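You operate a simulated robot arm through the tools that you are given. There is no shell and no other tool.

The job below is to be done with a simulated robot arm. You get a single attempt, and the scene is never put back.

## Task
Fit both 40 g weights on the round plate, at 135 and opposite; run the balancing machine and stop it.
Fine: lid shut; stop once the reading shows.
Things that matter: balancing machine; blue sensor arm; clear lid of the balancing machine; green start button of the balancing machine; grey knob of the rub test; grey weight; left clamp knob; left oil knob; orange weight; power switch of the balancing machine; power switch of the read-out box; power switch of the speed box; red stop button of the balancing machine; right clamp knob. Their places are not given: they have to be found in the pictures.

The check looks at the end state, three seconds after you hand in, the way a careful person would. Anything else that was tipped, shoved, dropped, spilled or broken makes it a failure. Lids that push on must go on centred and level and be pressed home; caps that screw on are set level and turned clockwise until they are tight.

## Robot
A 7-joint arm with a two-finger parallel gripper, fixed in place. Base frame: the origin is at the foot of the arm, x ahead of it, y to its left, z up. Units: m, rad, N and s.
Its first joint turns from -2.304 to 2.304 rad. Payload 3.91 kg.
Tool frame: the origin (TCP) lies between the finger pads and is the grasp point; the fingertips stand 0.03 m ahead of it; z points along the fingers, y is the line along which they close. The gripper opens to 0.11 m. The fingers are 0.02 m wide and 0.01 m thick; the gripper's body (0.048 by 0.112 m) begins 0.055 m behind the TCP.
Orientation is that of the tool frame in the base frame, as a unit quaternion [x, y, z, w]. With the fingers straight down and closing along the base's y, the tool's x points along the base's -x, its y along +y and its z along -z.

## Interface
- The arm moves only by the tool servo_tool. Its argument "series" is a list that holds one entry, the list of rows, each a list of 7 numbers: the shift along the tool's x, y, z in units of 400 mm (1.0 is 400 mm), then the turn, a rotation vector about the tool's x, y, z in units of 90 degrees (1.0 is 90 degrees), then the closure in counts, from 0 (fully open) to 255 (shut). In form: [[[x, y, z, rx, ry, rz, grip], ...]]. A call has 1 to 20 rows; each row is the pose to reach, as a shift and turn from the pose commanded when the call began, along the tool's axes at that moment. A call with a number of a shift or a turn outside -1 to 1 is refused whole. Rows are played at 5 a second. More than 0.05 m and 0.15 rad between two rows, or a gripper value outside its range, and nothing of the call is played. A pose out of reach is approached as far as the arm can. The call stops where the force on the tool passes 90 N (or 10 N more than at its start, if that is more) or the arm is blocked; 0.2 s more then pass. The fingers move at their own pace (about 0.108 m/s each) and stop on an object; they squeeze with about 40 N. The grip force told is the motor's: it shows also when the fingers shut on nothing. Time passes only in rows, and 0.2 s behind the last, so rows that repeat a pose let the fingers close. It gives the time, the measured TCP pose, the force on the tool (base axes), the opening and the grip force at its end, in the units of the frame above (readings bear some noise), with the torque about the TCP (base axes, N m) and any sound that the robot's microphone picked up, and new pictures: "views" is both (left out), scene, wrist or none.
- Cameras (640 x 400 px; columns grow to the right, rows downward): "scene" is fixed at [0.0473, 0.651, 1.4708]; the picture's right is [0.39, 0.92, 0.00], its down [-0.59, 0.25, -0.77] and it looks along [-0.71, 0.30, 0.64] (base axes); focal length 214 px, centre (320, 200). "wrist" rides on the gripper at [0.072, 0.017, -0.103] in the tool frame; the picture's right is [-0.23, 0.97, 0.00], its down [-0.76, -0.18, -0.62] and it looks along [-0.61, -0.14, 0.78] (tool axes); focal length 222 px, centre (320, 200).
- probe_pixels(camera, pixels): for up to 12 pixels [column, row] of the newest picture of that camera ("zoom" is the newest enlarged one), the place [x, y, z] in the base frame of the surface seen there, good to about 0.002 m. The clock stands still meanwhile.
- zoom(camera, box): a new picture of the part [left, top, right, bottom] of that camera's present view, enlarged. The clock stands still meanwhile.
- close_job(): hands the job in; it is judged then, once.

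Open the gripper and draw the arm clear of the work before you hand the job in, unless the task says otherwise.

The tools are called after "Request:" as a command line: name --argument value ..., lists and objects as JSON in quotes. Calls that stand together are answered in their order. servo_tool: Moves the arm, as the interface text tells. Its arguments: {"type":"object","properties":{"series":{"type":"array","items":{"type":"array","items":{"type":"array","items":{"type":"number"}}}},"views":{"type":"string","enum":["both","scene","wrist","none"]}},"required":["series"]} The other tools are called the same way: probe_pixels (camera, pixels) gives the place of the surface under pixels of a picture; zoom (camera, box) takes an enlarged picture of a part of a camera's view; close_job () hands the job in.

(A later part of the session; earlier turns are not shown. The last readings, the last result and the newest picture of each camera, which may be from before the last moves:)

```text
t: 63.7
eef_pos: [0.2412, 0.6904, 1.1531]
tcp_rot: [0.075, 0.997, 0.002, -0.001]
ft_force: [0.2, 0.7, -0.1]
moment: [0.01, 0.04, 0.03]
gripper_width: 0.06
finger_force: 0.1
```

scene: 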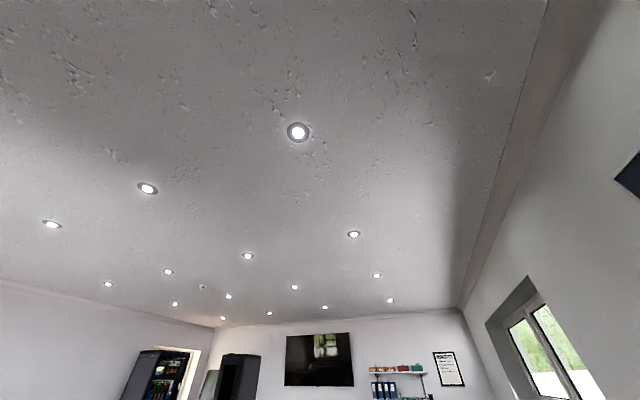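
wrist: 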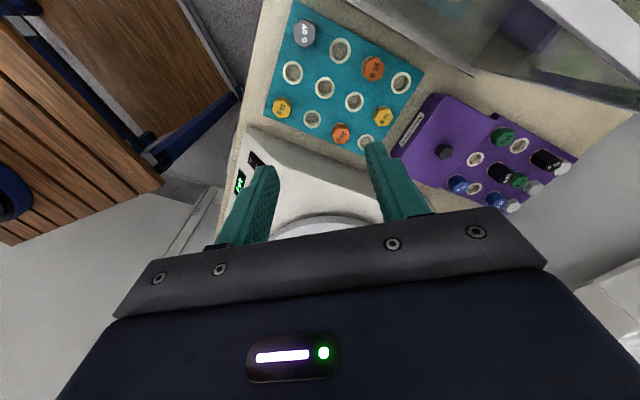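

The first weight's top reads 0.982: seated. The second 40 g weight is at (304,33); I zoom on it and probe the nearby casing.

Request:
zoom --camera "wrist" --box '[270, 0, 350, 70]'

Request:
zoom --camera "wrist" --box '[260, 0, 640, 150]'

Request:
probe_pixels --camera "wrist" --pixels '[[304, 32], [290, 70], [338, 50], [325, 88], [330, 5], [360, 10], [420, 50], [465, 75], [400, 10], [520, 5], [560, 30], [440, 5]]'

```text
5.71 times, centred on (310, 35) of wrist
```

zoom: 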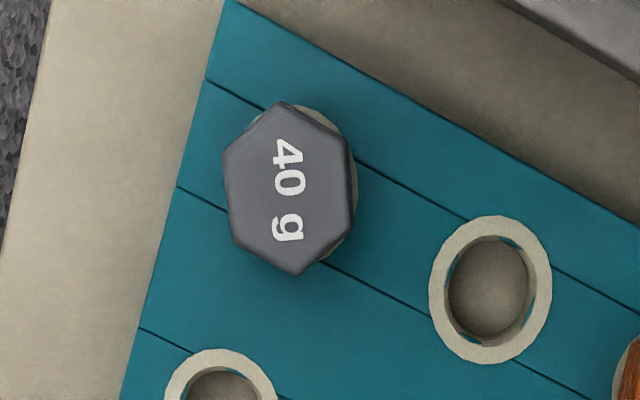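

```text
1.68 times, centred on (450, 75) of wrist
```

zoom: 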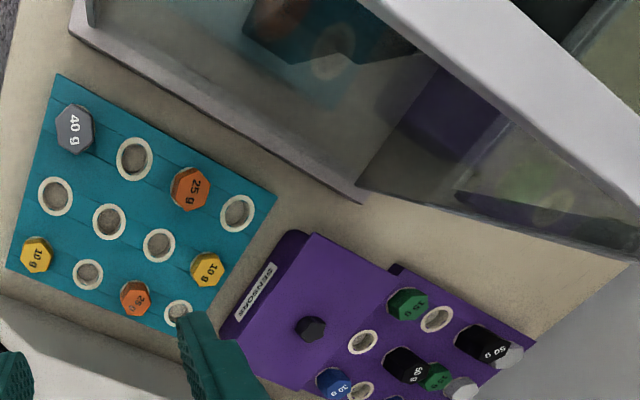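

```text
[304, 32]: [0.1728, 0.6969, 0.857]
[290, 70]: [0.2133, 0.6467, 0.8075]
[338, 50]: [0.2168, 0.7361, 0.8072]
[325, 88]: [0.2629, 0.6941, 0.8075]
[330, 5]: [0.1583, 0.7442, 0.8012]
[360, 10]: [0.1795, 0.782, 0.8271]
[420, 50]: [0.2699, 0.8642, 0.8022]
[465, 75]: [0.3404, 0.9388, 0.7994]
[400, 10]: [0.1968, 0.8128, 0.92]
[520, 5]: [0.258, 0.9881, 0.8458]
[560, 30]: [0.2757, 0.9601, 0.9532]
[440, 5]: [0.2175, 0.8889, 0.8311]
```

I probe the casing's ledge, wall and top frame in the last zoom picture, to know the clearance beside the second weight.

Request:
probe_pixels --camera "zoom" --pixels '[[72, 30], [120, 60], [200, 108], [300, 165], [360, 198], [110, 20], [160, 50], [420, 20], [470, 60], [560, 130], [620, 240], [360, 180]]'

```text
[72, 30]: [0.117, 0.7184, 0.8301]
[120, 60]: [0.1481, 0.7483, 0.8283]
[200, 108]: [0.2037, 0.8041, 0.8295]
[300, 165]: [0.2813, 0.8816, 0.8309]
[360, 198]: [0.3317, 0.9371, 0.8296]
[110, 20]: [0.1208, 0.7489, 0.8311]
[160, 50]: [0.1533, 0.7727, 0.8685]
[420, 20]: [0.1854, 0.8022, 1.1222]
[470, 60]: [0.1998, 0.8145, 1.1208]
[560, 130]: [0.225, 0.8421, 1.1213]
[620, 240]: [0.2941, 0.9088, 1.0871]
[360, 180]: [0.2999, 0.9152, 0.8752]
```

The ledge edge lies 54 mm and the upper frame 64 mm from the weight's centre, so I turn the tool so its camera side faces away from the casing and its flats match (finger line at 132.5 degrees). I move above the weight at z 1.15 in that yaw.

Request:
servo_tool --series '[[[0.0242, -0.0014, 0, 0, 0, -0.081, 116], [0.0485, -0.0029, 0, 0, 0, -0.162, 116], [0.0727, -0.0043, 0, 0, 0, -0.243, 116], [0.097, -0.0057, 0, 0, 0, -0.324, 116], [0.1212, -0.0071, 0, 0, 0, -0.405, 116], [0.1455, -0.0086, 0, 0, 0, -0.486, 116], [0.1697, -0.01, 0, 0, 0, -0.567, 116]]]' --views "wrist"

Request:
zoom --camera "wrist" --box '[280, 40, 360, 120]'

```text
t: 65.3
eef_pos: [0.1735, 0.6976, 1.1545]
tcp_rot: [-0.362, 0.932, 0.003, 0.0]
ft_force: [-0.7, 0.2, 0.0]
moment: [-0.01, 0.03, 0.02]
gripper_width: 0.06
finger_force: 0.1
```

wrist: 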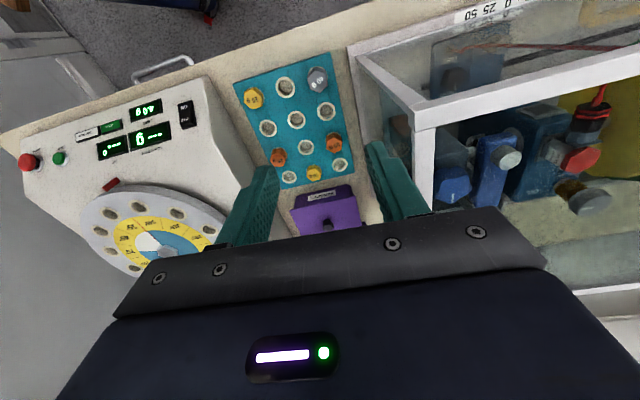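

```text
5.00 times, centred on (320, 80) of wrist
```

zoom: 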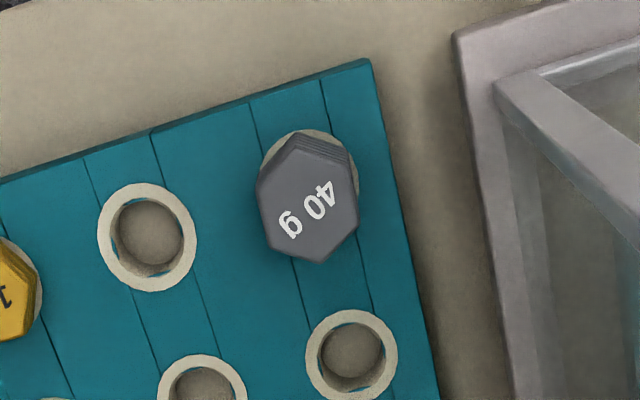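

The weight's flats line up with the finger line within 2 degrees; it appears about 2–4 mm to the left of the TCP axis. I shift 2 mm away from the casing and lower to z 1.0, then measure again.

Request:
servo_tool --series '[[[0.0012, -0.005, 0.09, 0, 0, 0, 116], [0.0012, -0.005, 0.19, 0, 0, 0, 116], [0.0012, -0.005, 0.29, 0, 0, 0, 116], [0.0012, -0.005, 0.386, 0, 0, 0, 116], [0.0012, -0.005, 0.386, 0, 0, 0, 116]]]' --views "wrist"

Request:
zoom --camera "wrist" --box '[270, 70, 370, 160]'

Request:
probe_pixels --camera "wrist" --pixels '[[318, 115], [310, 112], [326, 112], [318, 122], [430, 100], [420, 60], [395, 20]]'

```text
t: 66.5
eef_pos: [0.172, 0.6959, 1.0009]
tcp_rot: [-0.362, 0.932, 0.002, 0.0]
ft_force: [0.2, -0.8, 1.2]
moment: [0.0, 0.03, 0.0]
gripper_width: 0.0599
finger_force: 0.1
```

wrist: 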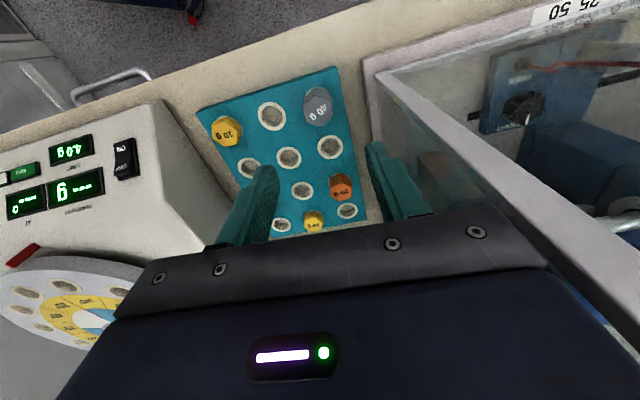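

```text
4.44 times, centred on (320, 115) of wrist
```

zoom: 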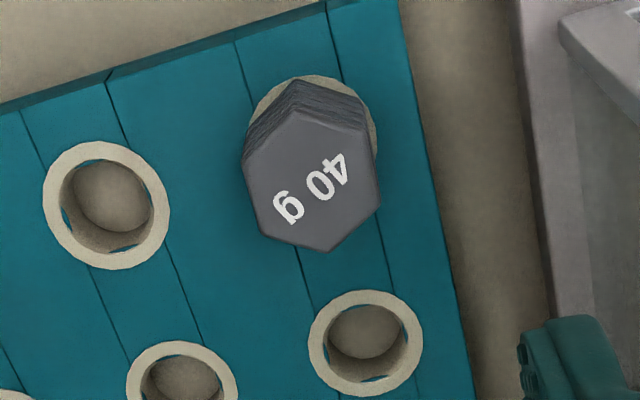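

```text
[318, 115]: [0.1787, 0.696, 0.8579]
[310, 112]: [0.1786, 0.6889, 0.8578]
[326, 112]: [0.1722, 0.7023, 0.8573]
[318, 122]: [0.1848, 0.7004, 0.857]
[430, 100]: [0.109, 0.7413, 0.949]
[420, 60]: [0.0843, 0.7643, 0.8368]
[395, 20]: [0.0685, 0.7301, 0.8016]
```

The head centre is at px (318,110.6), about 2 mm left and 0.6 mm up of the TCP axis. I shift that much and lower to z 0.885 for a last check.

Request:
servo_tool --series '[[[0.0015, -0.005, 0.08, 0, 0, 0, 116], [0.0015, -0.005, 0.17, 0, 0, 0, 116], [0.0015, -0.005, 0.25, 0, 0, 0, 116], [0.0015, -0.005, 0.29, 0, 0, 0, 116], [0.0015, -0.005, 0.29, 0, 0, 0, 116]]]' --views "wrist"

Request:
zoom --camera "wrist" --box '[250, 110, 400, 240]'

```text
t: 67.7
eef_pos: [0.1747, 0.6962, 0.8835]
tcp_rot: [-0.362, 0.932, 0.002, 0.0]
ft_force: [-0.4, -0.3, 0.9]
moment: [-0.01, 0.02, 0.0]
gripper_width: 0.0598
finger_force: 0.1
```

wrist: 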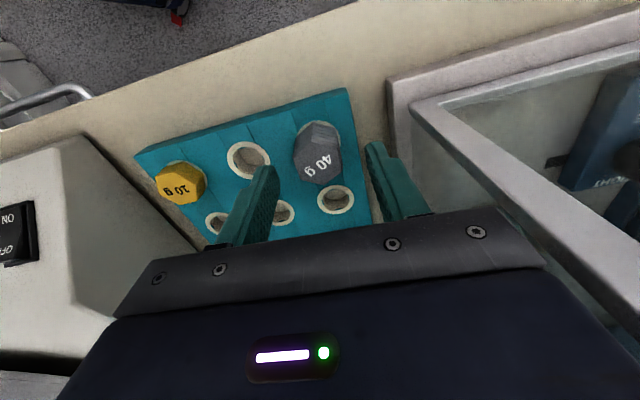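

```text
3.08 times, centred on (325, 175) of wrist
```

zoom: 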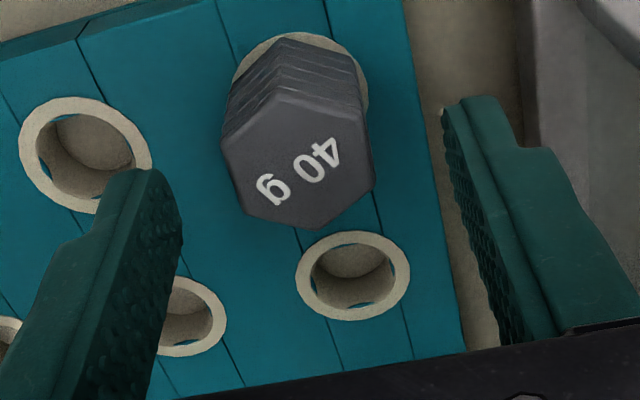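

At z 0.8835 the head centre is at px (317.5,162.7) versus (320,166) expected: about 1.8 mm left and 2.2 mm up. I shift so and descend to z 0.857.

Request:
servo_tool --series '[[[0.0055, -0.0045, 0, 0, 0, 0, 116], [0.0055, -0.0045, 0.03, 0, 0, 0, 116], [0.0055, -0.0045, 0.066, 0, 0, 0, 116], [0.0055, -0.0045, 0.066, 0, 0, 0, 116]]]' --views "wrist"

Request:
zoom --camera "wrist" --box '[250, 120, 400, 250]'

```text
t: 68.7
eef_pos: [0.1736, 0.6932, 0.8566]
tcp_rot: [-0.363, 0.932, 0.003, 0.0]
ft_force: [0.5, -0.2, 0.1]
moment: [0.04, -0.01, 0.02]
gripper_width: 0.0599
finger_force: 0.1
```

wrist: 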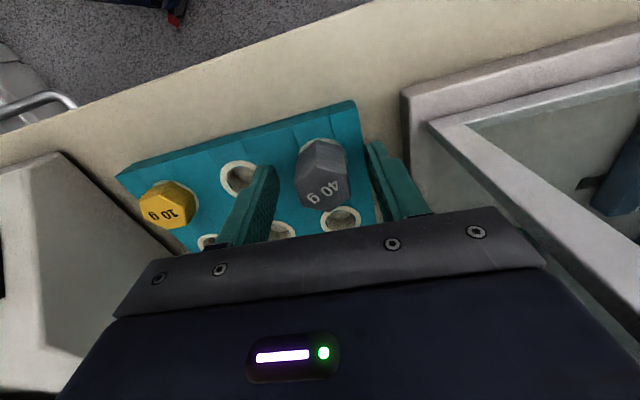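

```text
3.08 times, centred on (325, 185) of wrist
```

zoom: 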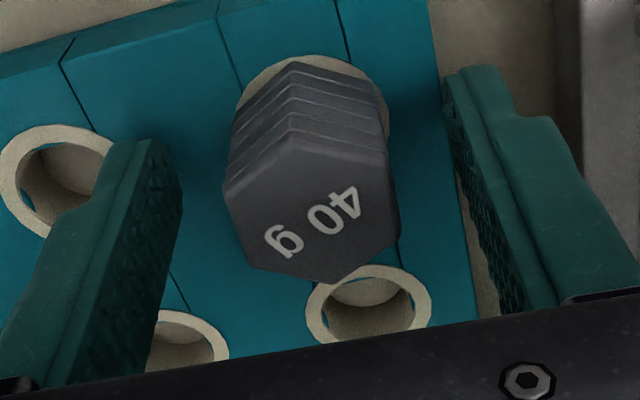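

The weight now stands centred between the fingers within about 2 mm. I close on it.

Request:
servo_tool --series '[[[0, 0.002, 0, 0, 0, 0, 170], [0, 0.002, 0, 0, 0, 0, 255], [0, 0.002, 0, 0, 0, 0, 255], [0, 0.002, 0, 0, 0, 0, 255]]]' --views "wrist"

Request:
zoom --camera "wrist" --box '[270, 120, 380, 230]'

```text
t: 69.7
eef_pos: [0.1728, 0.6921, 0.8558]
tcp_rot: [-0.362, 0.932, 0.003, 0.0]
ft_force: [-0.4, 0.3, -0.6]
moment: [0.03, -0.01, -0.01]
gripper_width: 0.0301
finger_force: 39.7
```

wrist: 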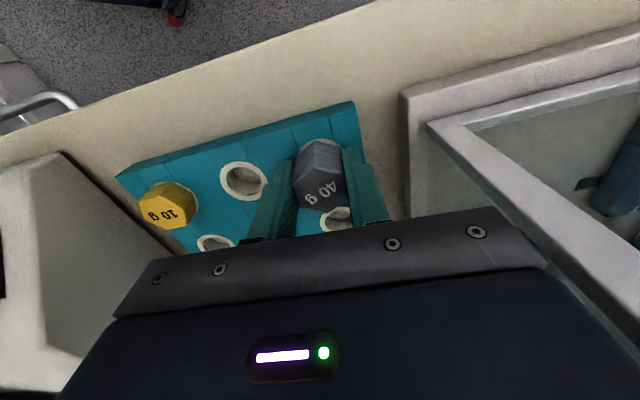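

```text
3.64 times, centred on (325, 175) of wrist
```

zoom: 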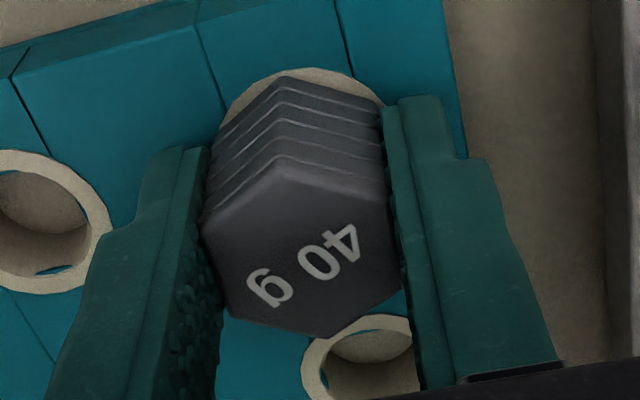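

It is held at 30.1 mm with no side force. I lift slowly 31 mm, then take the reference picture.

Request:
servo_tool --series '[[[0, 0, -0.005, 0, 0, 0, 255], [0, 0, -0.01, 0, 0, 0, 255], [0, 0, -0.015, 0, 0, 0, 255], [0, 0, -0.02, 0, 0, 0, 255], [0, 0, -0.025, 0, 0, 0, 255], [0, 0, -0.03, 0, 0, 0, 255], [0, 0, -0.035, 0, 0, 0, 255], [0, 0, -0.04, 0, 0, 0, 255], [0, 0, -0.045, 0, 0, 0, 255], [0, 0, -0.05, 0, 0, 0, 255], [0, 0, -0.055, 0, 0, 0, 255], [0, 0, -0.06, 0, 0, 0, 255], [0, 0, -0.065, 0, 0, 0, 255], [0, 0, -0.07, 0, 0, 0, 255], [0, 0, -0.0775, 0, 0, 0, 255], [0, 0, -0.0775, 0, 0, 0, 255]]]' --views "wrist"

Request:
zoom --camera "wrist" --box '[270, 120, 380, 230]'

Request:
zoom --camera "wrist" --box '[285, 110, 365, 160]'

```text
t: 73.1
eef_pos: [0.1728, 0.6922, 0.8872]
tcp_rot: [-0.363, 0.932, 0.004, 0.0]
ft_force: [0.2, 0.6, -0.3]
moment: [0.0, 0.04, -0.01]
gripper_width: 0.0305
finger_force: 39.8
```

wrist: 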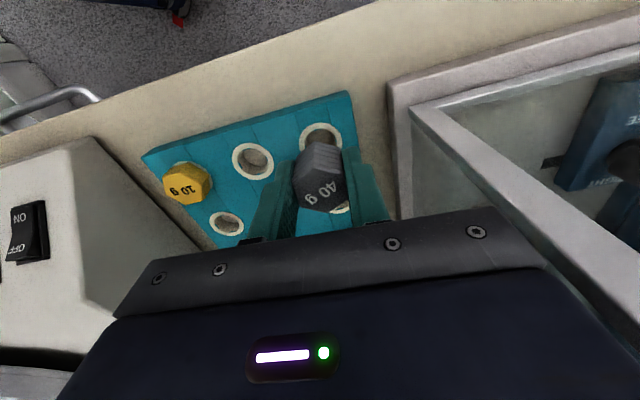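

```text
3.64 times, centred on (325, 175) of wrist
```

zoom: 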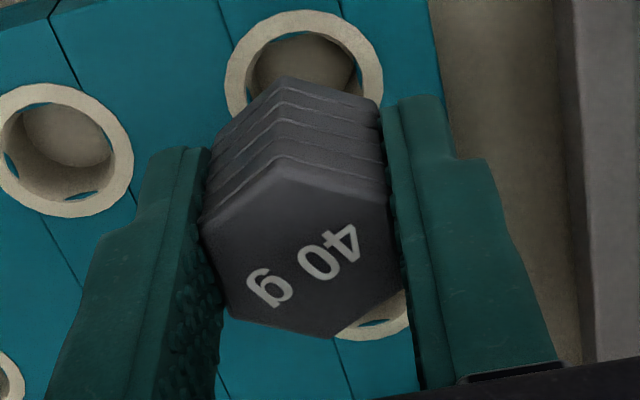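

```text
8.00 times, centred on (325, 135) of wrist
```

zoom: 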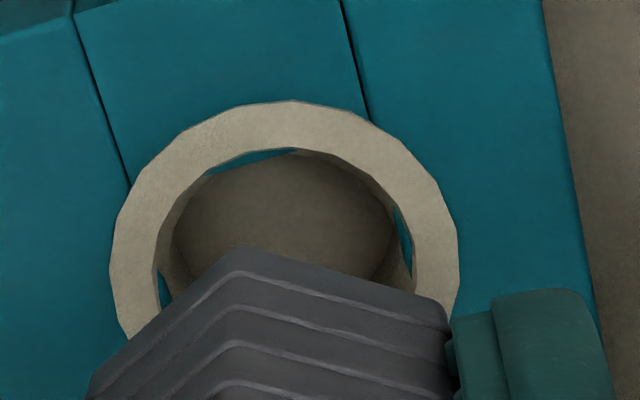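

The second reference: ring outer 110–460, top 100 in the 8x zoom (centre px 320.6, top row 122.5) at 65 mm height. I raise to z 1.10 gently.

Request:
servo_tool --series '[[[0, 0, -0.03, 0, 0, 0, 255], [0, 0, -0.09, 0, 0, 0, 255], [0, 0, -0.16, 0, 0, 0, 255], [0, 0, -0.23, 0, 0, 0, 255], [0, 0, -0.3, 0, 0, 0, 255], [0, 0, -0.37, 0, 0, 0, 255], [0, 0, -0.44, 0, 0, 0, 255], [0, 0, -0.5, 0, 0, 0, 255], [0, 0, -0.53, 0, 0, 0, 255]]]' --views "none"

Request:
servo_tool --series '[[[-0.015, -0.032, 0, 0, 0, 0, 255], [-0.04, -0.085, 0, 0, 0, 0, 255], [-0.072, -0.152, 0, 0, 0, 0, 255], [-0.104, -0.22, 0, 0, 0, 0, 255], [-0.136, -0.288, 0, 0, 0, 0, 255], [-0.168, -0.355, 0, 0, 0, 0, 255], [-0.2, -0.423, 0, 0, 0, 0, 255], [-0.232, -0.491, 0, 0, 0, 0, 255], [-0.264, -0.558, 0, 0, 0, 0, 255], [-0.296, -0.626, 0, 0, 0, 0, 255], [-0.328, -0.694, 0, 0, 0, 0, 255], [-0.3557, -0.7522, 0, 0, 0, 0, 255], [-0.3557, -0.7522, 0, 0, 0, 0, 255]]]' --views "wrist"

Request:
zoom --camera "wrist" --box '[270, 60, 370, 150]'

```text
t: 75.1
eef_pos: [0.1734, 0.691, 1.0993]
tcp_rot: [-0.362, 0.932, 0.003, -0.001]
ft_force: [-0.2, 0.9, 0.7]
moment: [-0.04, 0.04, 0.02]
gripper_width: 0.0301
finger_force: 39.4
```

```text
t: 77.9
eef_pos: [0.4828, 0.5654, 1.0955]
tcp_rot: [-0.362, 0.932, 0.003, 0.0]
ft_force: [0.3, 0.7, -0.8]
moment: [-0.01, 0.02, 0.01]
gripper_width: 0.0301
finger_force: 39.8
```

wrist: 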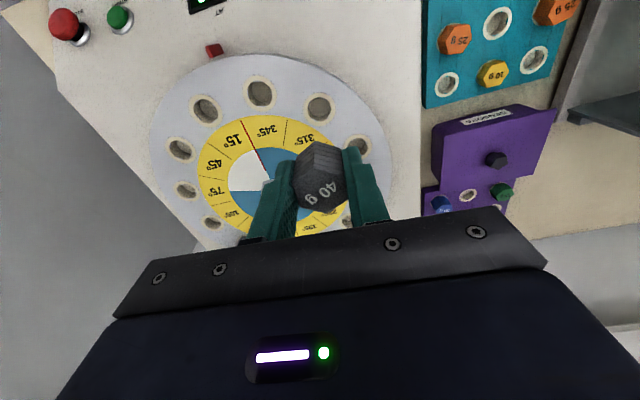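

```text
4.44 times, centred on (320, 105) of wrist
```

zoom: 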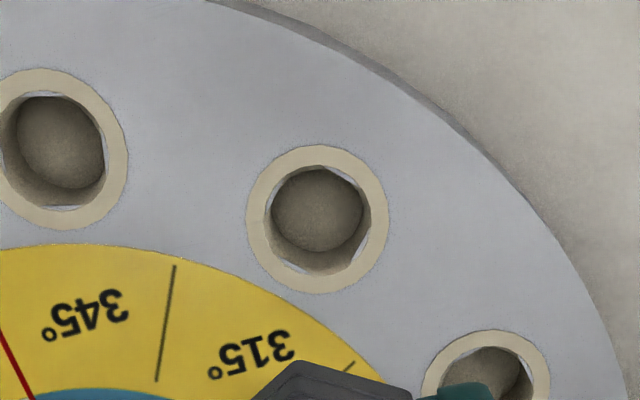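

The plate has not turned; the 315 hole ring is at px (319.5,109.3), nearly right under the weight. I shift about 2 mm and lower to z 1.012 to compare with the reference.

Request:
servo_tool --series '[[[0.0051, -0.0021, 0.03, 0, 0, 0, 255], [0.0051, -0.0021, 0.09, 0, 0, 0, 255], [0.0051, -0.0021, 0.15, 0, 0, 0, 255], [0.0051, -0.0021, 0.195, 0, 0, 0, 255], [0.0051, -0.0021, 0.208, 0, 0, 0, 255], [0.0051, -0.0021, 0.208, 0, 0, 0, 255]]]' --views "wrist"

Request:
zoom --camera "wrist" --box '[285, 110, 365, 160]'

```text
t: 79.3
eef_pos: [0.48, 0.5655, 1.0146]
tcp_rot: [-0.362, 0.932, 0.003, -0.001]
ft_force: [-0.4, 1.1, -0.1]
moment: [0.03, 0.02, -0.03]
gripper_width: 0.0298
finger_force: 39.8
```

wrist: 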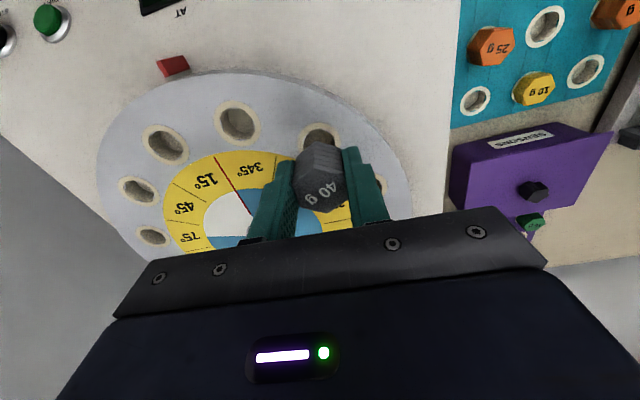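

```text
8.00 times, centred on (325, 135) of wrist
```

zoom: 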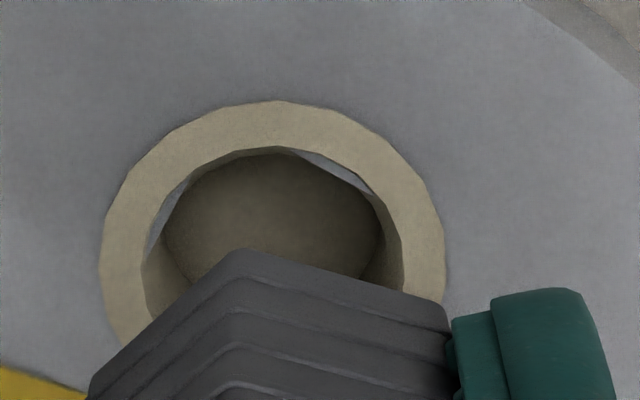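

Ring outer now 100–445, top 101 against 110–460, top 100, and slightly higher than the reference. I shift 1.25 mm left in the picture and lower 2 mm, then compare again.

Request:
servo_tool --series '[[[0.0007, -0.003, 0.003, 0, 0, 0, 255], [0.0007, -0.003, 0.005, 0, 0, 0, 255], [0.0007, -0.003, 0.005, 0, 0, 0, 255]]]' --views "wrist"

Request:
zoom --camera "wrist" --box '[285, 110, 365, 160]'

```text
t: 80.1
eef_pos: [0.4819, 0.5624, 1.0138]
tcp_rot: [-0.363, 0.932, 0.002, 0.0]
ft_force: [0.3, -0.3, 0.0]
moment: [0.01, -0.01, 0.0]
gripper_width: 0.0299
finger_force: 40.2
```

wrist: 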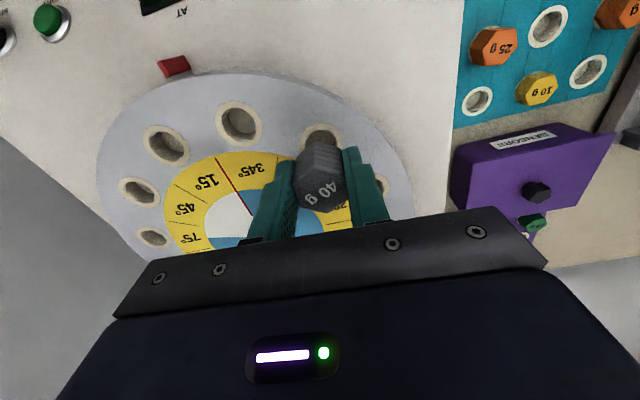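

```text
8.00 times, centred on (325, 135) of wrist
```

zoom: 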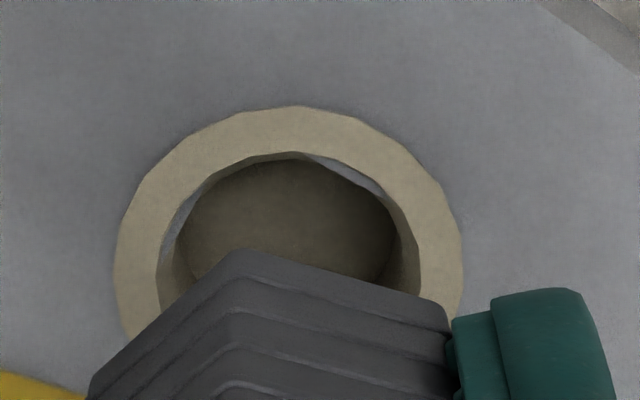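

Now ring outer 115–462, top 105 — within half a millimetre sideways and about 0.8 mm low. I correct that and lower to z 0.993, just before the stem enters.

Request:
servo_tool --series '[[[-0.0021, 0.0003, 0.012, 0, 0, 0, 255], [-0.0021, 0.0003, 0.025, 0, 0, 0, 255], [-0.0021, 0.0003, 0.038, 0, 0, 0, 255], [-0.0021, 0.0003, 0.05, 0, 0, 0, 255], [-0.0021, 0.0003, 0.05, 0, 0, 0, 255]]]' --views "wrist"

Request:
zoom --camera "wrist" --box '[285, 125, 365, 175]'

```text
t: 81.3
eef_pos: [0.4829, 0.5633, 0.9919]
tcp_rot: [-0.363, 0.932, 0.003, 0.0]
ft_force: [0.3, 0.7, -0.1]
moment: [-0.01, 0.0, 0.01]
gripper_width: 0.0297
finger_force: 40.4
```

wrist: 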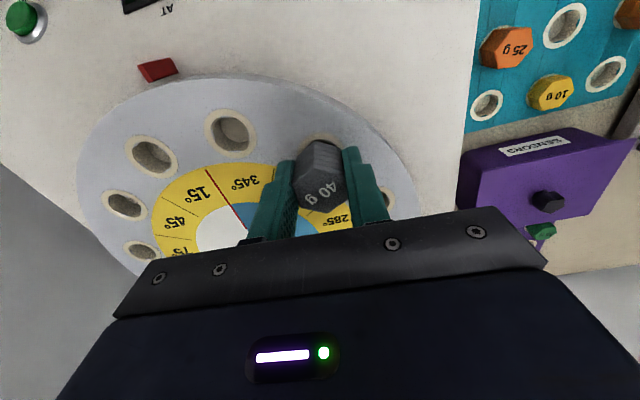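

```text
8.00 times, centred on (325, 150) of wrist
```

zoom: 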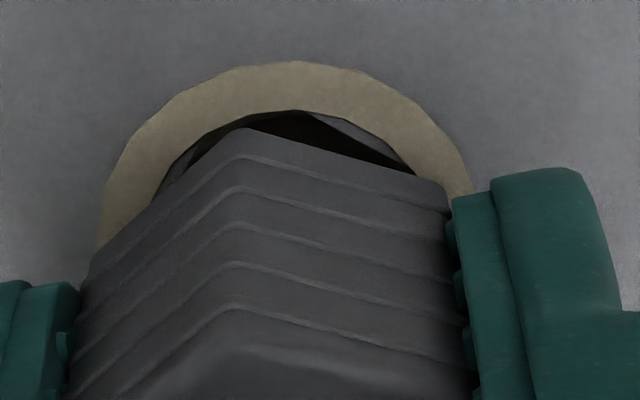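

This matches the pattern of the first placement adjusted for the grip (ring top 61, sides 97–472). I lower 6 mm slowly and read the force.

Request:
servo_tool --series '[[[0, 0, 0.004, 0, 0, 0, 255], [0, 0, 0.008, 0, 0, 0, 255], [0, 0, 0.012, 0, 0, 0, 255], [0, 0, 0.015, 0, 0, 0, 255]]]' --views "none"

```text
t: 82.3
eef_pos: [0.4821, 0.5628, 0.9863]
tcp_rot: [-0.362, 0.932, 0.003, 0.001]
ft_force: [0.1, -0.5, -0.8]
moment: [0.0, -0.03, -0.04]
gripper_width: 0.0299
finger_force: 40.1
```

No resistance at z 0.986. I continue downward about 3 mm.

Request:
servo_tool --series '[[[0, 0, 0.003, 0, 0, 0, 255], [0, 0, 0.006, 0, 0, 0, 255], [0, 0, 0.008, 0, 0, 0, 255]]]' --views "none"

Request:
servo_tool --series '[[[0, 0, 0.0025, 0, 0, 0, 255], [0, 0, 0.0025, 0, 0, 0, 255]]]' --views "none"

```text
t: 83.1
eef_pos: [0.4826, 0.5635, 0.9831]
tcp_rot: [-0.362, 0.932, 0.002, 0.0]
ft_force: [0.3, 0.0, 0.0]
moment: [-0.04, 0.02, -0.01]
gripper_width: 0.03
finger_force: 40.1
```

```text
t: 83.7
eef_pos: [0.4825, 0.5643, 0.9819]
tcp_rot: [-0.362, 0.932, 0.003, 0.0]
ft_force: [0.5, 0.3, -0.4]
moment: [0.02, 0.01, -0.03]
gripper_width: 0.03
finger_force: 39.9
```

Still free at z 0.982. I press on 1 mm at a time until contact shows.

Request:
servo_tool --series '[[[0, 0, 0.0025, 0, 0, 0, 255], [0, 0, 0.0025, 0, 0, 0, 255]]]' --views "none"

Request:
probe_pixels --camera "wrist" --pixels '[[320, 190]]'

```text
t: 84.3
eef_pos: [0.4812, 0.5636, 0.9828]
tcp_rot: [-0.362, 0.932, 0.004, 0.001]
ft_force: [1.3, 0.1, 12.8]
moment: [-0.17, -0.1, 0.01]
gripper_width: 0.03
finger_force: 40.0
```

```text
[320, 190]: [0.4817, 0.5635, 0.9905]
```

Contact at 12.8 N, just like the first: seated. I release and rise.

Request:
servo_tool --series '[[[0, 0, -0.0012, 0, 0, 0, 255], [0, 0, -0.0012, 0, 0, 0, 180], [0, 0, -0.0012, 0, 0, 0, 116], [0, 0, -0.0012, 0, 0, 0, 116], [0, 0, -0.02, 0, 0, 0, 116], [0, 0, -0.06, 0, 0, 0, 116], [0, 0, -0.12, 0, 0, 0, 116], [0, 0, -0.2, 0, 0, 0, 116], [0, 0, -0.3, 0, 0, 0, 116]]]' --views "wrist"

Request:
zoom --camera "wrist" --box '[130, 40, 430, 240]'

Request:
probe_pixels --camera "wrist" --pixels '[[320, 118], [314, 112], [328, 112], [322, 125]]'

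```text
t: 86.3
eef_pos: [0.4822, 0.5645, 1.1017]
tcp_rot: [-0.363, 0.932, 0.003, -0.001]
ft_force: [0.5, 0.1, 0.1]
moment: [0.0, 0.0, 0.02]
gripper_width: 0.0599
finger_force: 0.1
```

wrist: 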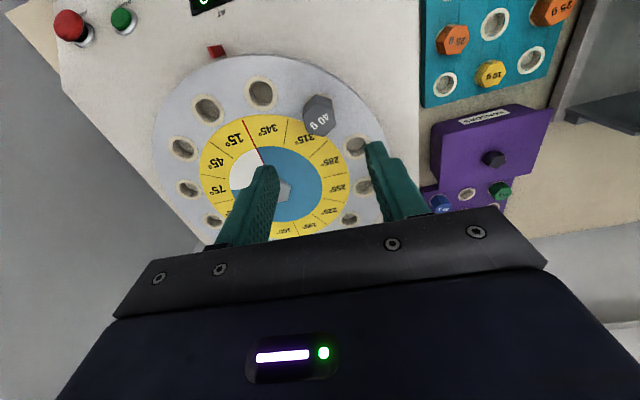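

```text
2.00 times, centred on (280, 140) of wrist
```

zoom: 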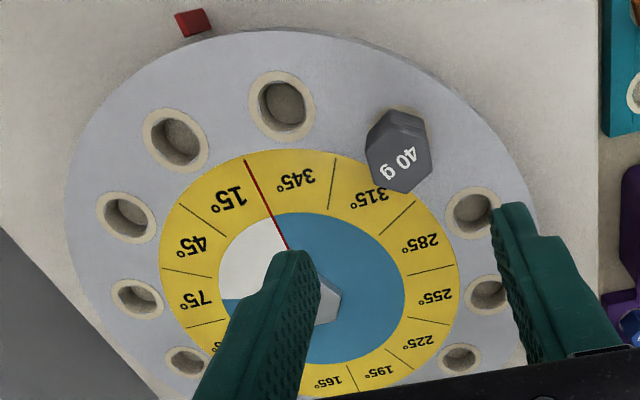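

```text
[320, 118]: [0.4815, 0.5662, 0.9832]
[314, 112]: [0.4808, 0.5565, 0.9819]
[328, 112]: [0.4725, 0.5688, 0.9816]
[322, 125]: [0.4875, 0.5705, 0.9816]
```

Both weights are seated (tops 0.982). Now the lid: I rise, turn the tool back to the handle yaw and look at the open lid's handle.

Request:
servo_tool --series '[[[0, 0, -0.1, 0, 0, 0.0, 116], [0.0, -0.02, -0.2, 0, 0, 0.08, 140], [0.01, -0.06, -0.28, 0, 0, 0.17, 160], [0.02, -0.11, -0.35, 0, 0, 0.26, 185], [0.03, -0.16, -0.41, 0, 0, 0.35, 185], [0.04, -0.21, -0.46, 0, 0, 0.44, 185], [0.05, -0.26, -0.5, 0, 0, 0.53, 185], [0.06, -0.31, -0.53, 0, 0, 0.62, 185], [0.07, -0.35, -0.55, 0, 0, 0.71, 185], [0.075, -0.39, -0.55, 0, 0, 0.8, 185], [0.08, -0.42, -0.55, 0, 0, 0.89, 185], [0.0823, -0.4373, -0.55, 0, 0, 0.972, 185]]]' --views "wrist"

```text
t: 88.9
eef_pos: [0.5767, 0.4112, 1.3179]
tcp_rot: [0.384, 0.924, 0.002, -0.002]
ft_force: [-0.1, -0.2, 0.0]
moment: [-0.01, 0.02, -0.03]
gripper_width: 0.0304
finger_force: 0.1
```

wrist: 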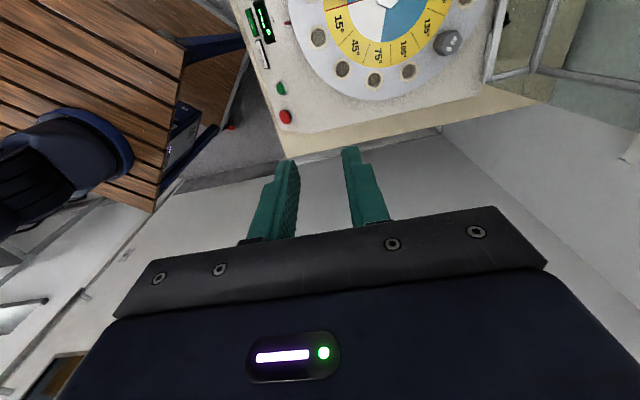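

The tool is at the handle yaw. I tilt 60 degrees outward and move up in front of the open lid to find the handle.

Request:
servo_tool --series '[[[0, 0.075, -0.03, -0.0834, 0, 0, 185], [0, 0.15, -0.06, -0.1667, 0, 0, 185], [0, 0.225, -0.09, -0.25, 0, 0, 185], [0, 0.3, -0.115, -0.3333, 0, 0, 185], [0, 0.375, -0.135, -0.4167, 0, 0, 185], [0, 0.45, -0.15, -0.5, 0, 0, 185], [0, 0.525, -0.165, -0.5834, 0, 0, 185], [0, 0.6, -0.175, -0.6667, 0, 0, 185]]]' --views "wrist"

```text
t: 90.7
eef_pos: [0.7468, 0.5785, 1.3904]
tcp_rot: [0.332, 0.799, 0.465, 0.19]
ft_force: [-0.7, -0.6, 0.4]
moment: [-0.06, 0.0, 0.0]
gripper_width: 0.0302
finger_force: 0.1
```

wrist: 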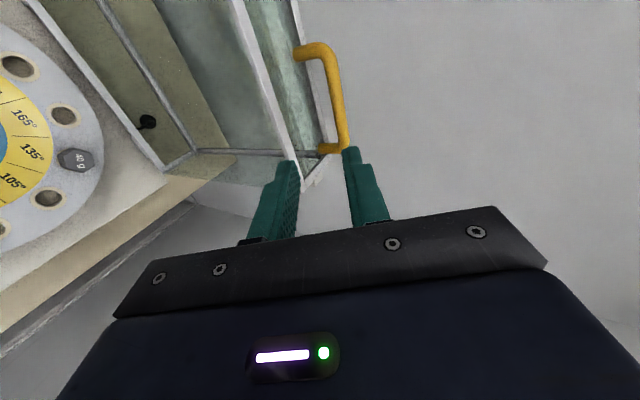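

The open lid and its handle at (300–345, 45–155) are in view. I zoom and probe the bar, arms and rim.

Request:
zoom --camera "wrist" --box '[220, 0, 380, 200]'

Request:
probe_pixels --camera "wrist" --pixels '[[330, 70], [335, 95], [339, 115], [342, 135], [315, 46], [330, 149], [285, 60], [300, 90], [310, 150], [265, 100], [240, 10], [295, 160]]'

```text
2.00 times, centred on (300, 100) of wrist
```

zoom: 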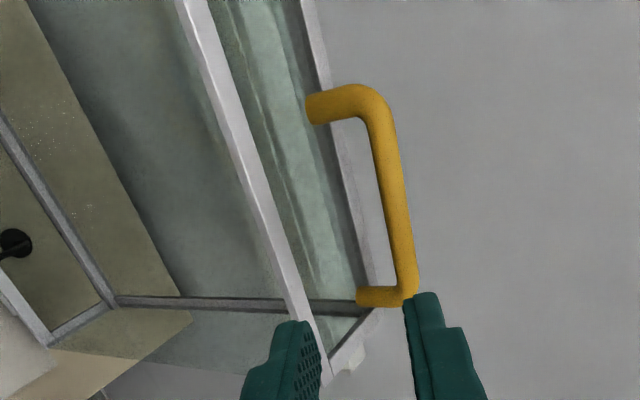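

```text
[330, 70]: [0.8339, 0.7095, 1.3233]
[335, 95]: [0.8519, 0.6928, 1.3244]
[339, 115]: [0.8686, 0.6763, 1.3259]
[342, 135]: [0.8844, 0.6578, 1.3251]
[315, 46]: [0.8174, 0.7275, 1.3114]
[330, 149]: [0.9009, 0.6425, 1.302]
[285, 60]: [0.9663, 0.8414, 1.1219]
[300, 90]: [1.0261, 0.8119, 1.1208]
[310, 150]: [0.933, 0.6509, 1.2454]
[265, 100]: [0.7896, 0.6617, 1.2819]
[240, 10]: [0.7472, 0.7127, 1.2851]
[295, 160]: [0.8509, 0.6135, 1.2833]
```

The lid rests at about 89 degrees with the bar centre at m 1.0985, z 1.3215; the refit hinge is (1.029, 0.9025), radius 0.425. I move to a spot 80 mm short of the bar, in line with it, fingers 24 mm open.

Request:
servo_tool --series '[[[0, 0.0168, 0.0786, 0, 0, 0, 199], [0, 0.0335, 0.1572, 0, 0, 0, 199], [0, 0.0503, 0.2358, 0, 0, 0, 199], [0, 0.0503, 0.2358, 0, 0, 0, 199]]]' --views "wrist"

Request:
zoom --camera "wrist" --box '[220, 60, 420, 240]'

Request:
probe_pixels --camera "wrist" --pixels '[[318, 110], [322, 130], [326, 150], [312, 90], [300, 80], [330, 170]]'

```text
t: 91.7
eef_pos: [0.8113, 0.6468, 1.3608]
tcp_rot: [0.333, 0.799, 0.464, 0.189]
ft_force: [-0.3, -0.8, 0.2]
moment: [-0.01, -0.02, 0.01]
gripper_width: 0.024
finger_force: 0.0
```

wrist: 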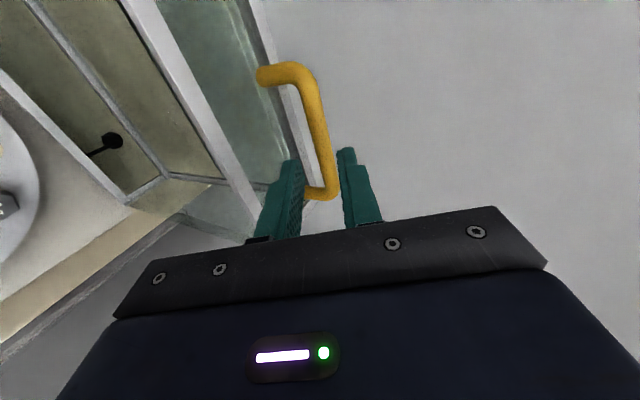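

```text
2.22 times, centred on (320, 150) of wrist
```

zoom: 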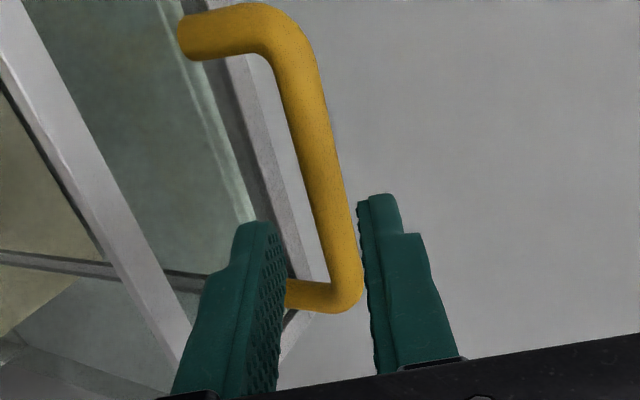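

```text
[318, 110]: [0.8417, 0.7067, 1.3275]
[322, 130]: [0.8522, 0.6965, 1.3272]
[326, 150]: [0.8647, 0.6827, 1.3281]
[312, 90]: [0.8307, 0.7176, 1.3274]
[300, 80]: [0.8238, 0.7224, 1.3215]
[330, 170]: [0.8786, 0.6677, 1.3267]
```

The bar is aligned with the finger gap within about 1 mm (px 321 at row 135). I advance 65 mm along the fingers so the bar lies near the tips.

Request:
servo_tool --series '[[[0, 0.0015, 0.04, 0, 0, 0, 199], [0, 0.0022, 0.08, 0, 0, 0, 199], [0, 0.0022, 0.12, 0, 0, 0, 199], [0, 0.0022, 0.1625, 0, 0, 0, 199], [0, 0.0022, 0.1625, 0, 0, 0, 199]]]' --views "wrist"

Request:
zoom --camera "wrist" --box '[220, 80, 420, 250]'

```text
t: 92.9
eef_pos: [0.8515, 0.6865, 1.3307]
tcp_rot: [0.333, 0.799, 0.463, 0.19]
ft_force: [-0.6, 0.7, 0.3]
moment: [0.0, 0.01, 0.01]
gripper_width: 0.0241
finger_force: 0.1
```

wrist: 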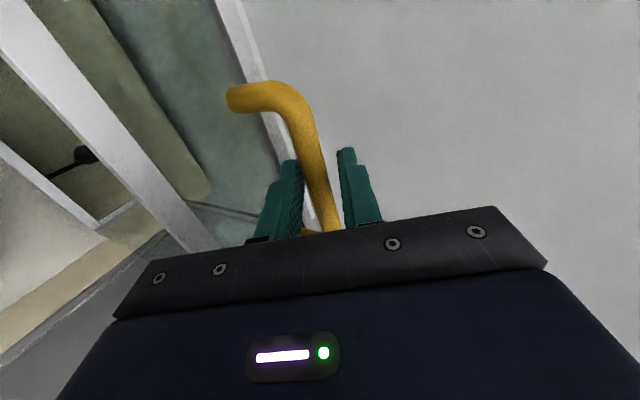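

```text
2.35 times, centred on (320, 165) of wrist
```

zoom: 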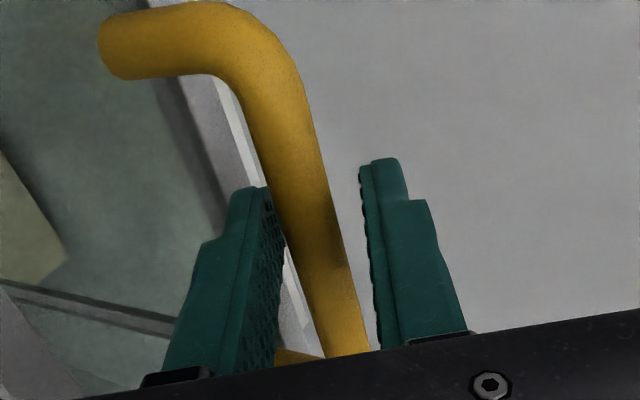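

The bar lies between the finger tips with zero force. I close on it.

Request:
servo_tool --series '[[[0, 0, 0, 0, 0, 0, 255], [0, 0, 0, 0, 0, 0, 255], [0, 0, 0, 0, 0, 0, 255]]]' --views "none"

```text
t: 93.7
eef_pos: [0.8505, 0.6859, 1.329]
tcp_rot: [0.333, 0.8, 0.462, 0.189]
ft_force: [-25.6, -24.3, -31.2]
moment: [-0.43, 0.45, -0.12]
gripper_width: 0.0148
finger_force: 44.7
```

The bar sits about 3 mm off the finger centre (44 N along the closing line). I shift the tool 3 mm that way to unload.

Request:
servo_tool --series '[[[0, -0.004, 0, 0, 0, 0, 255], [0, -0.0075, 0, 0, 0, 0, 255], [0, -0.0075, 0, 0, 0, 0, 255]]]' --views "none"

```text
t: 94.5
eef_pos: [0.8508, 0.6848, 1.3272]
tcp_rot: [0.332, 0.799, 0.463, 0.19]
ft_force: [-3.2, 1.5, -15.1]
moment: [0.08, 0.14, 0.21]
gripper_width: 0.0146
finger_force: 45.1
```

The grip is nearly force-free now. I swing the lid down along the fitted arc to about 70 degrees, slowly.

Request:
servo_tool --series '[[[0, -0.0155, -0.04, 0.018, 0, 0, 255], [0, -0.0313, -0.0805, 0.0367, 0, 0, 255], [0, -0.047, -0.1135, 0.053, 0, 0, 255], [0, -0.063, -0.1463, 0.07, 0, 0, 255], [0, -0.086, -0.1855, 0.0895, 0, 0, 255], [0, -0.1093, -0.2248, 0.1089, 0, 0, 255], [0, -0.1355, -0.262, 0.1283, 0, 0, 255], [0, -0.1618, -0.2988, 0.1478, 0, 0, 255], [0, -0.1618, -0.2988, 0.1478, 0, 0, 255]]]' --views "wrist"

```text
t: 96.5
eef_pos: [0.7528, 0.5893, 1.3329]
tcp_rot: [0.352, 0.847, 0.369, 0.149]
ft_force: [-6.5, 0.5, 28.2]
moment: [0.22, -0.08, 0.13]
gripper_width: 0.0148
finger_force: 44.8
```

wrist: 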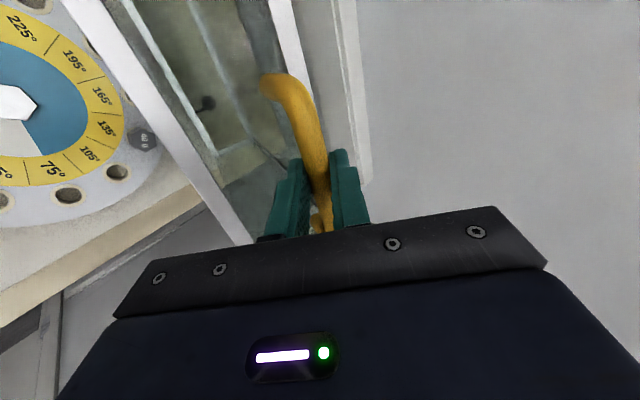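

The lid follows well; 28 N radial means my arc is 2 mm too tight. I continue to about 45 degrees with that corrected.

Request:
servo_tool --series '[[[0, -0.034, -0.03, 0.0195, 0, 0, 255], [0, -0.0708, -0.0573, 0.0389, 0, 0, 255], [0, -0.1095, -0.081, 0.0583, 0, 0, 255], [0, -0.1485, -0.1038, 0.0778, 0, 0, 255], [0, -0.189, -0.1235, 0.1, 0, 0, 255], [0, -0.2303, -0.1425, 0.1222, 0, 0, 255], [0, -0.2725, -0.1585, 0.1445, 0, 0, 255], [0, -0.315, -0.174, 0.1667, 0, 0, 255], [0, -0.3585, -0.186, 0.1889, 0, 0, 255], [0, -0.402, -0.1975, 0.2111, 0, 0, 255], [0, -0.402, -0.1975, 0.2111, 0, 0, 255]]]' --views "none"

```text
t: 98.9
eef_pos: [0.6352, 0.4711, 1.2672]
tcp_rot: [0.373, 0.896, 0.222, 0.09]
ft_force: [-5.5, 7.8, -3.9]
moment: [0.21, 0.27, 0.43]
gripper_width: 0.0146
finger_force: 44.3
```

Very small forces at 45 degrees. I continue to about 15 degrees.

Request:
servo_tool --series '[[[0, -0.0447, 0.0065, 0.0222, 0, 0, 255], [0, -0.0895, 0.0148, 0.0444, 0, 0, 255], [0, -0.133, 0.0255, 0.0667, 0, 0, 255], [0, -0.1768, 0.0375, 0.0889, 0, 0, 255], [0, -0.2195, 0.052, 0.1111, 0, 0, 255], [0, -0.262, 0.0683, 0.1333, 0, 0, 255], [0, -0.303, 0.0865, 0.1556, 0, 0, 255], [0, -0.3443, 0.1063, 0.1778, 0, 0, 255], [0, -0.384, 0.1285, 0.2, 0, 0, 255], [0, -0.4233, 0.1523, 0.2222, 0, 0, 255], [0, -0.4615, 0.178, 0.2333, 0, 0, 255], [0, -0.4993, 0.2045, 0.2444, 0, 0, 255], [0, -0.4993, 0.2045, 0.2444, 0, 0, 255]]]' --views "wrist"

```text
t: 101.7
eef_pos: [0.5388, 0.3714, 1.1003]
tcp_rot: [0.383, 0.922, 0.048, 0.016]
ft_force: [19.1, -8.4, -5.4]
moment: [-0.6, -0.63, 0.36]
gripper_width: 0.0146
finger_force: 45.1
```

wrist: 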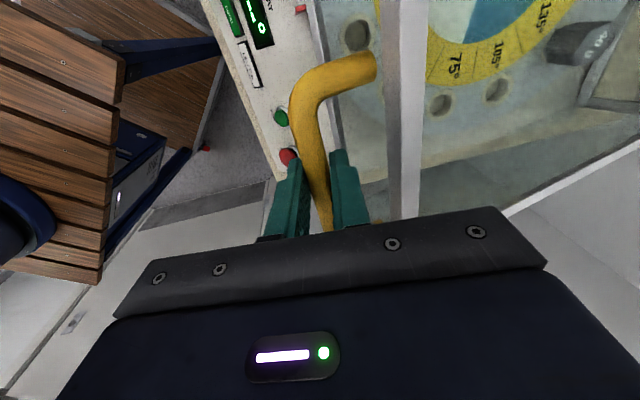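

At about 15 degrees, with 19 N sideways along the bar, which I relieve by 1.5 mm. I lower the lid to about 2 degrees.

Request:
servo_tool --series '[[[-0.002, -0.022, 0.0405, 0.01, 0, 0, 255], [-0.0037, -0.0435, 0.0813, 0.02, 0, 0, 255], [-0.0037, -0.062, 0.1235, 0.031, 0, 0, 255], [-0.0037, -0.08, 0.1663, 0.0422, 0, 0, 255], [-0.0037, -0.0895, 0.1925, 0.0478, 0, 0, 255], [-0.0037, -0.0988, 0.2185, 0.0533, 0, 0, 255], [-0.0037, -0.0988, 0.2185, 0.0533, 0, 0, 255]]]' --views "wrist"

```text
t: 103.3
eef_pos: [0.5165, 0.3517, 1.0113]
tcp_rot: [0.383, 0.924, 0.008, 0.001]
ft_force: [11.5, -9.3, -1.9]
moment: [-0.09, -0.15, 0.42]
gripper_width: 0.0149
finger_force: 45.0
```

wrist: 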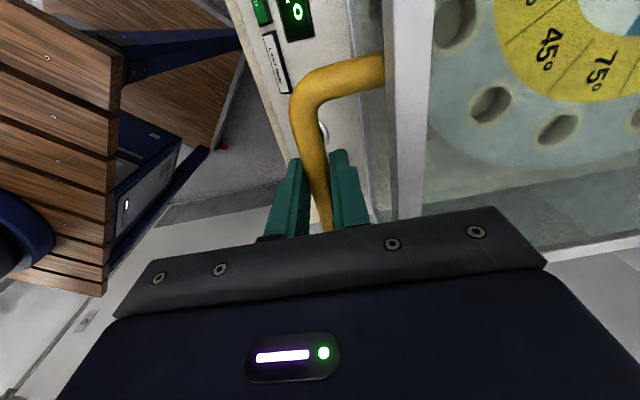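

Nearly shut: 15 mm remain at the handle. I lower the rest in small steps.

Request:
servo_tool --series '[[[-0.002, -0.0018, 0.0095, 0.003, 0, 0, 255], [-0.002, -0.0036, 0.019, 0.006, 0, 0, 255], [-0.002, -0.005, 0.028, 0.008, 0, 0, 255], [-0.002, -0.0055, 0.0325, 0.008, 0, 0, 255], [-0.002, -0.0055, 0.0325, 0.008, 0, 0, 255]]]' --views "none"

Request:
servo_tool --series '[[[0, -0.0008, 0.0035, 0, 0, 0, 255], [0, -0.0013, 0.0055, 0, 0, 0, 255], [0, -0.0013, 0.0055, 0, 0, 0, 255]]]' --views "wrist"

```text
t: 104.5
eef_pos: [0.5143, 0.3491, 0.9964]
tcp_rot: [0.382, 0.924, 0.004, -0.002]
ft_force: [1.0, 11.8, -3.5]
moment: [0.56, 0.44, 0.39]
gripper_width: 0.0146
finger_force: 44.4
```

```text
t: 105.3
eef_pos: [0.5152, 0.3489, 0.9942]
tcp_rot: [0.382, 0.924, 0.003, -0.001]
ft_force: [-5.1, 19.0, -3.6]
moment: [0.38, 0.19, 0.43]
gripper_width: 0.0145
finger_force: 44.7
```

wrist: 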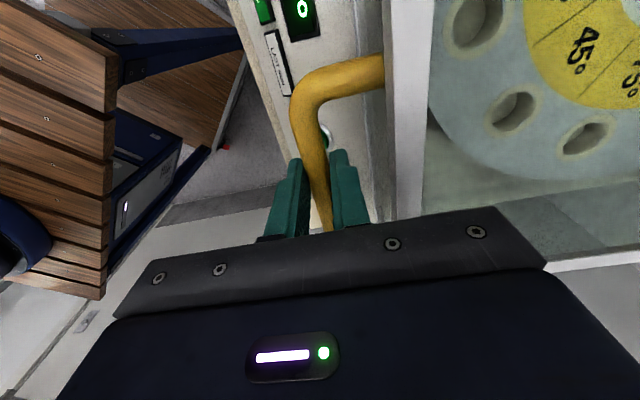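

No contact shows yet; I probe the rim and bar heights (shut values were 1.0085 and 0.989).

Request:
probe_pixels --camera "wrist" --pixels '[[405, 60], [408, 120], [412, 170], [300, 110], [310, 150], [360, 68], [600, 258], [560, 265]]'

```text
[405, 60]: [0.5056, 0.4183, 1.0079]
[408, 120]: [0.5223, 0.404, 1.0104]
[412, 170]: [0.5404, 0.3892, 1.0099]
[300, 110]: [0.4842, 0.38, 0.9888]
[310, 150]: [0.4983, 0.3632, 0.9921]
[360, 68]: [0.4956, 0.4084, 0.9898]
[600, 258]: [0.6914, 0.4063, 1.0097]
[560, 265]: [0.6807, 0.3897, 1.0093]
```

It is within about 1–2 mm of shut. I lower in 1 mm steps until the lid meets its seat.

Request:
servo_tool --series '[[[0, 0.001, 0.0025, 0, 0, 0, 255], [0, 0.001, 0.0025, 0, 0, 0, 255]]]' --views "none"

Request:
servo_tool --series '[[[0, 0, 0.0025, 0, 0, 0, 255], [0, 0, 0.0025, 0, 0, 0, 255]]]' --views "none"

```text
t: 105.9
eef_pos: [0.5138, 0.3483, 0.9945]
tcp_rot: [0.383, 0.924, 0.002, -0.001]
ft_force: [-15.5, 12.5, -1.4]
moment: [0.29, 0.42, 0.38]
gripper_width: 0.0148
finger_force: 45.0
```

```text
t: 106.5
eef_pos: [0.5152, 0.3491, 0.9947]
tcp_rot: [0.383, 0.924, 0.003, -0.002]
ft_force: [-20.9, 6.0, 5.4]
moment: [0.17, 0.4, 0.42]
gripper_width: 0.0148
finger_force: 45.5
```

The force has turned upward (5 N): the lid is meeting its seat. I press 1 mm more, then release and retreat upward.

Request:
servo_tool --series '[[[0, 0, 0.0025, 0, 0, 0, 255], [0, 0, 0.0025, 0, 0, 0, 255]]]' --views "none"

```text
t: 107.1
eef_pos: [0.5131, 0.3479, 0.993]
tcp_rot: [0.383, 0.924, 0.004, -0.001]
ft_force: [-31.5, 2.1, 30.2]
moment: [-0.04, 0.39, 0.35]
gripper_width: 0.0146
finger_force: 45.0
```

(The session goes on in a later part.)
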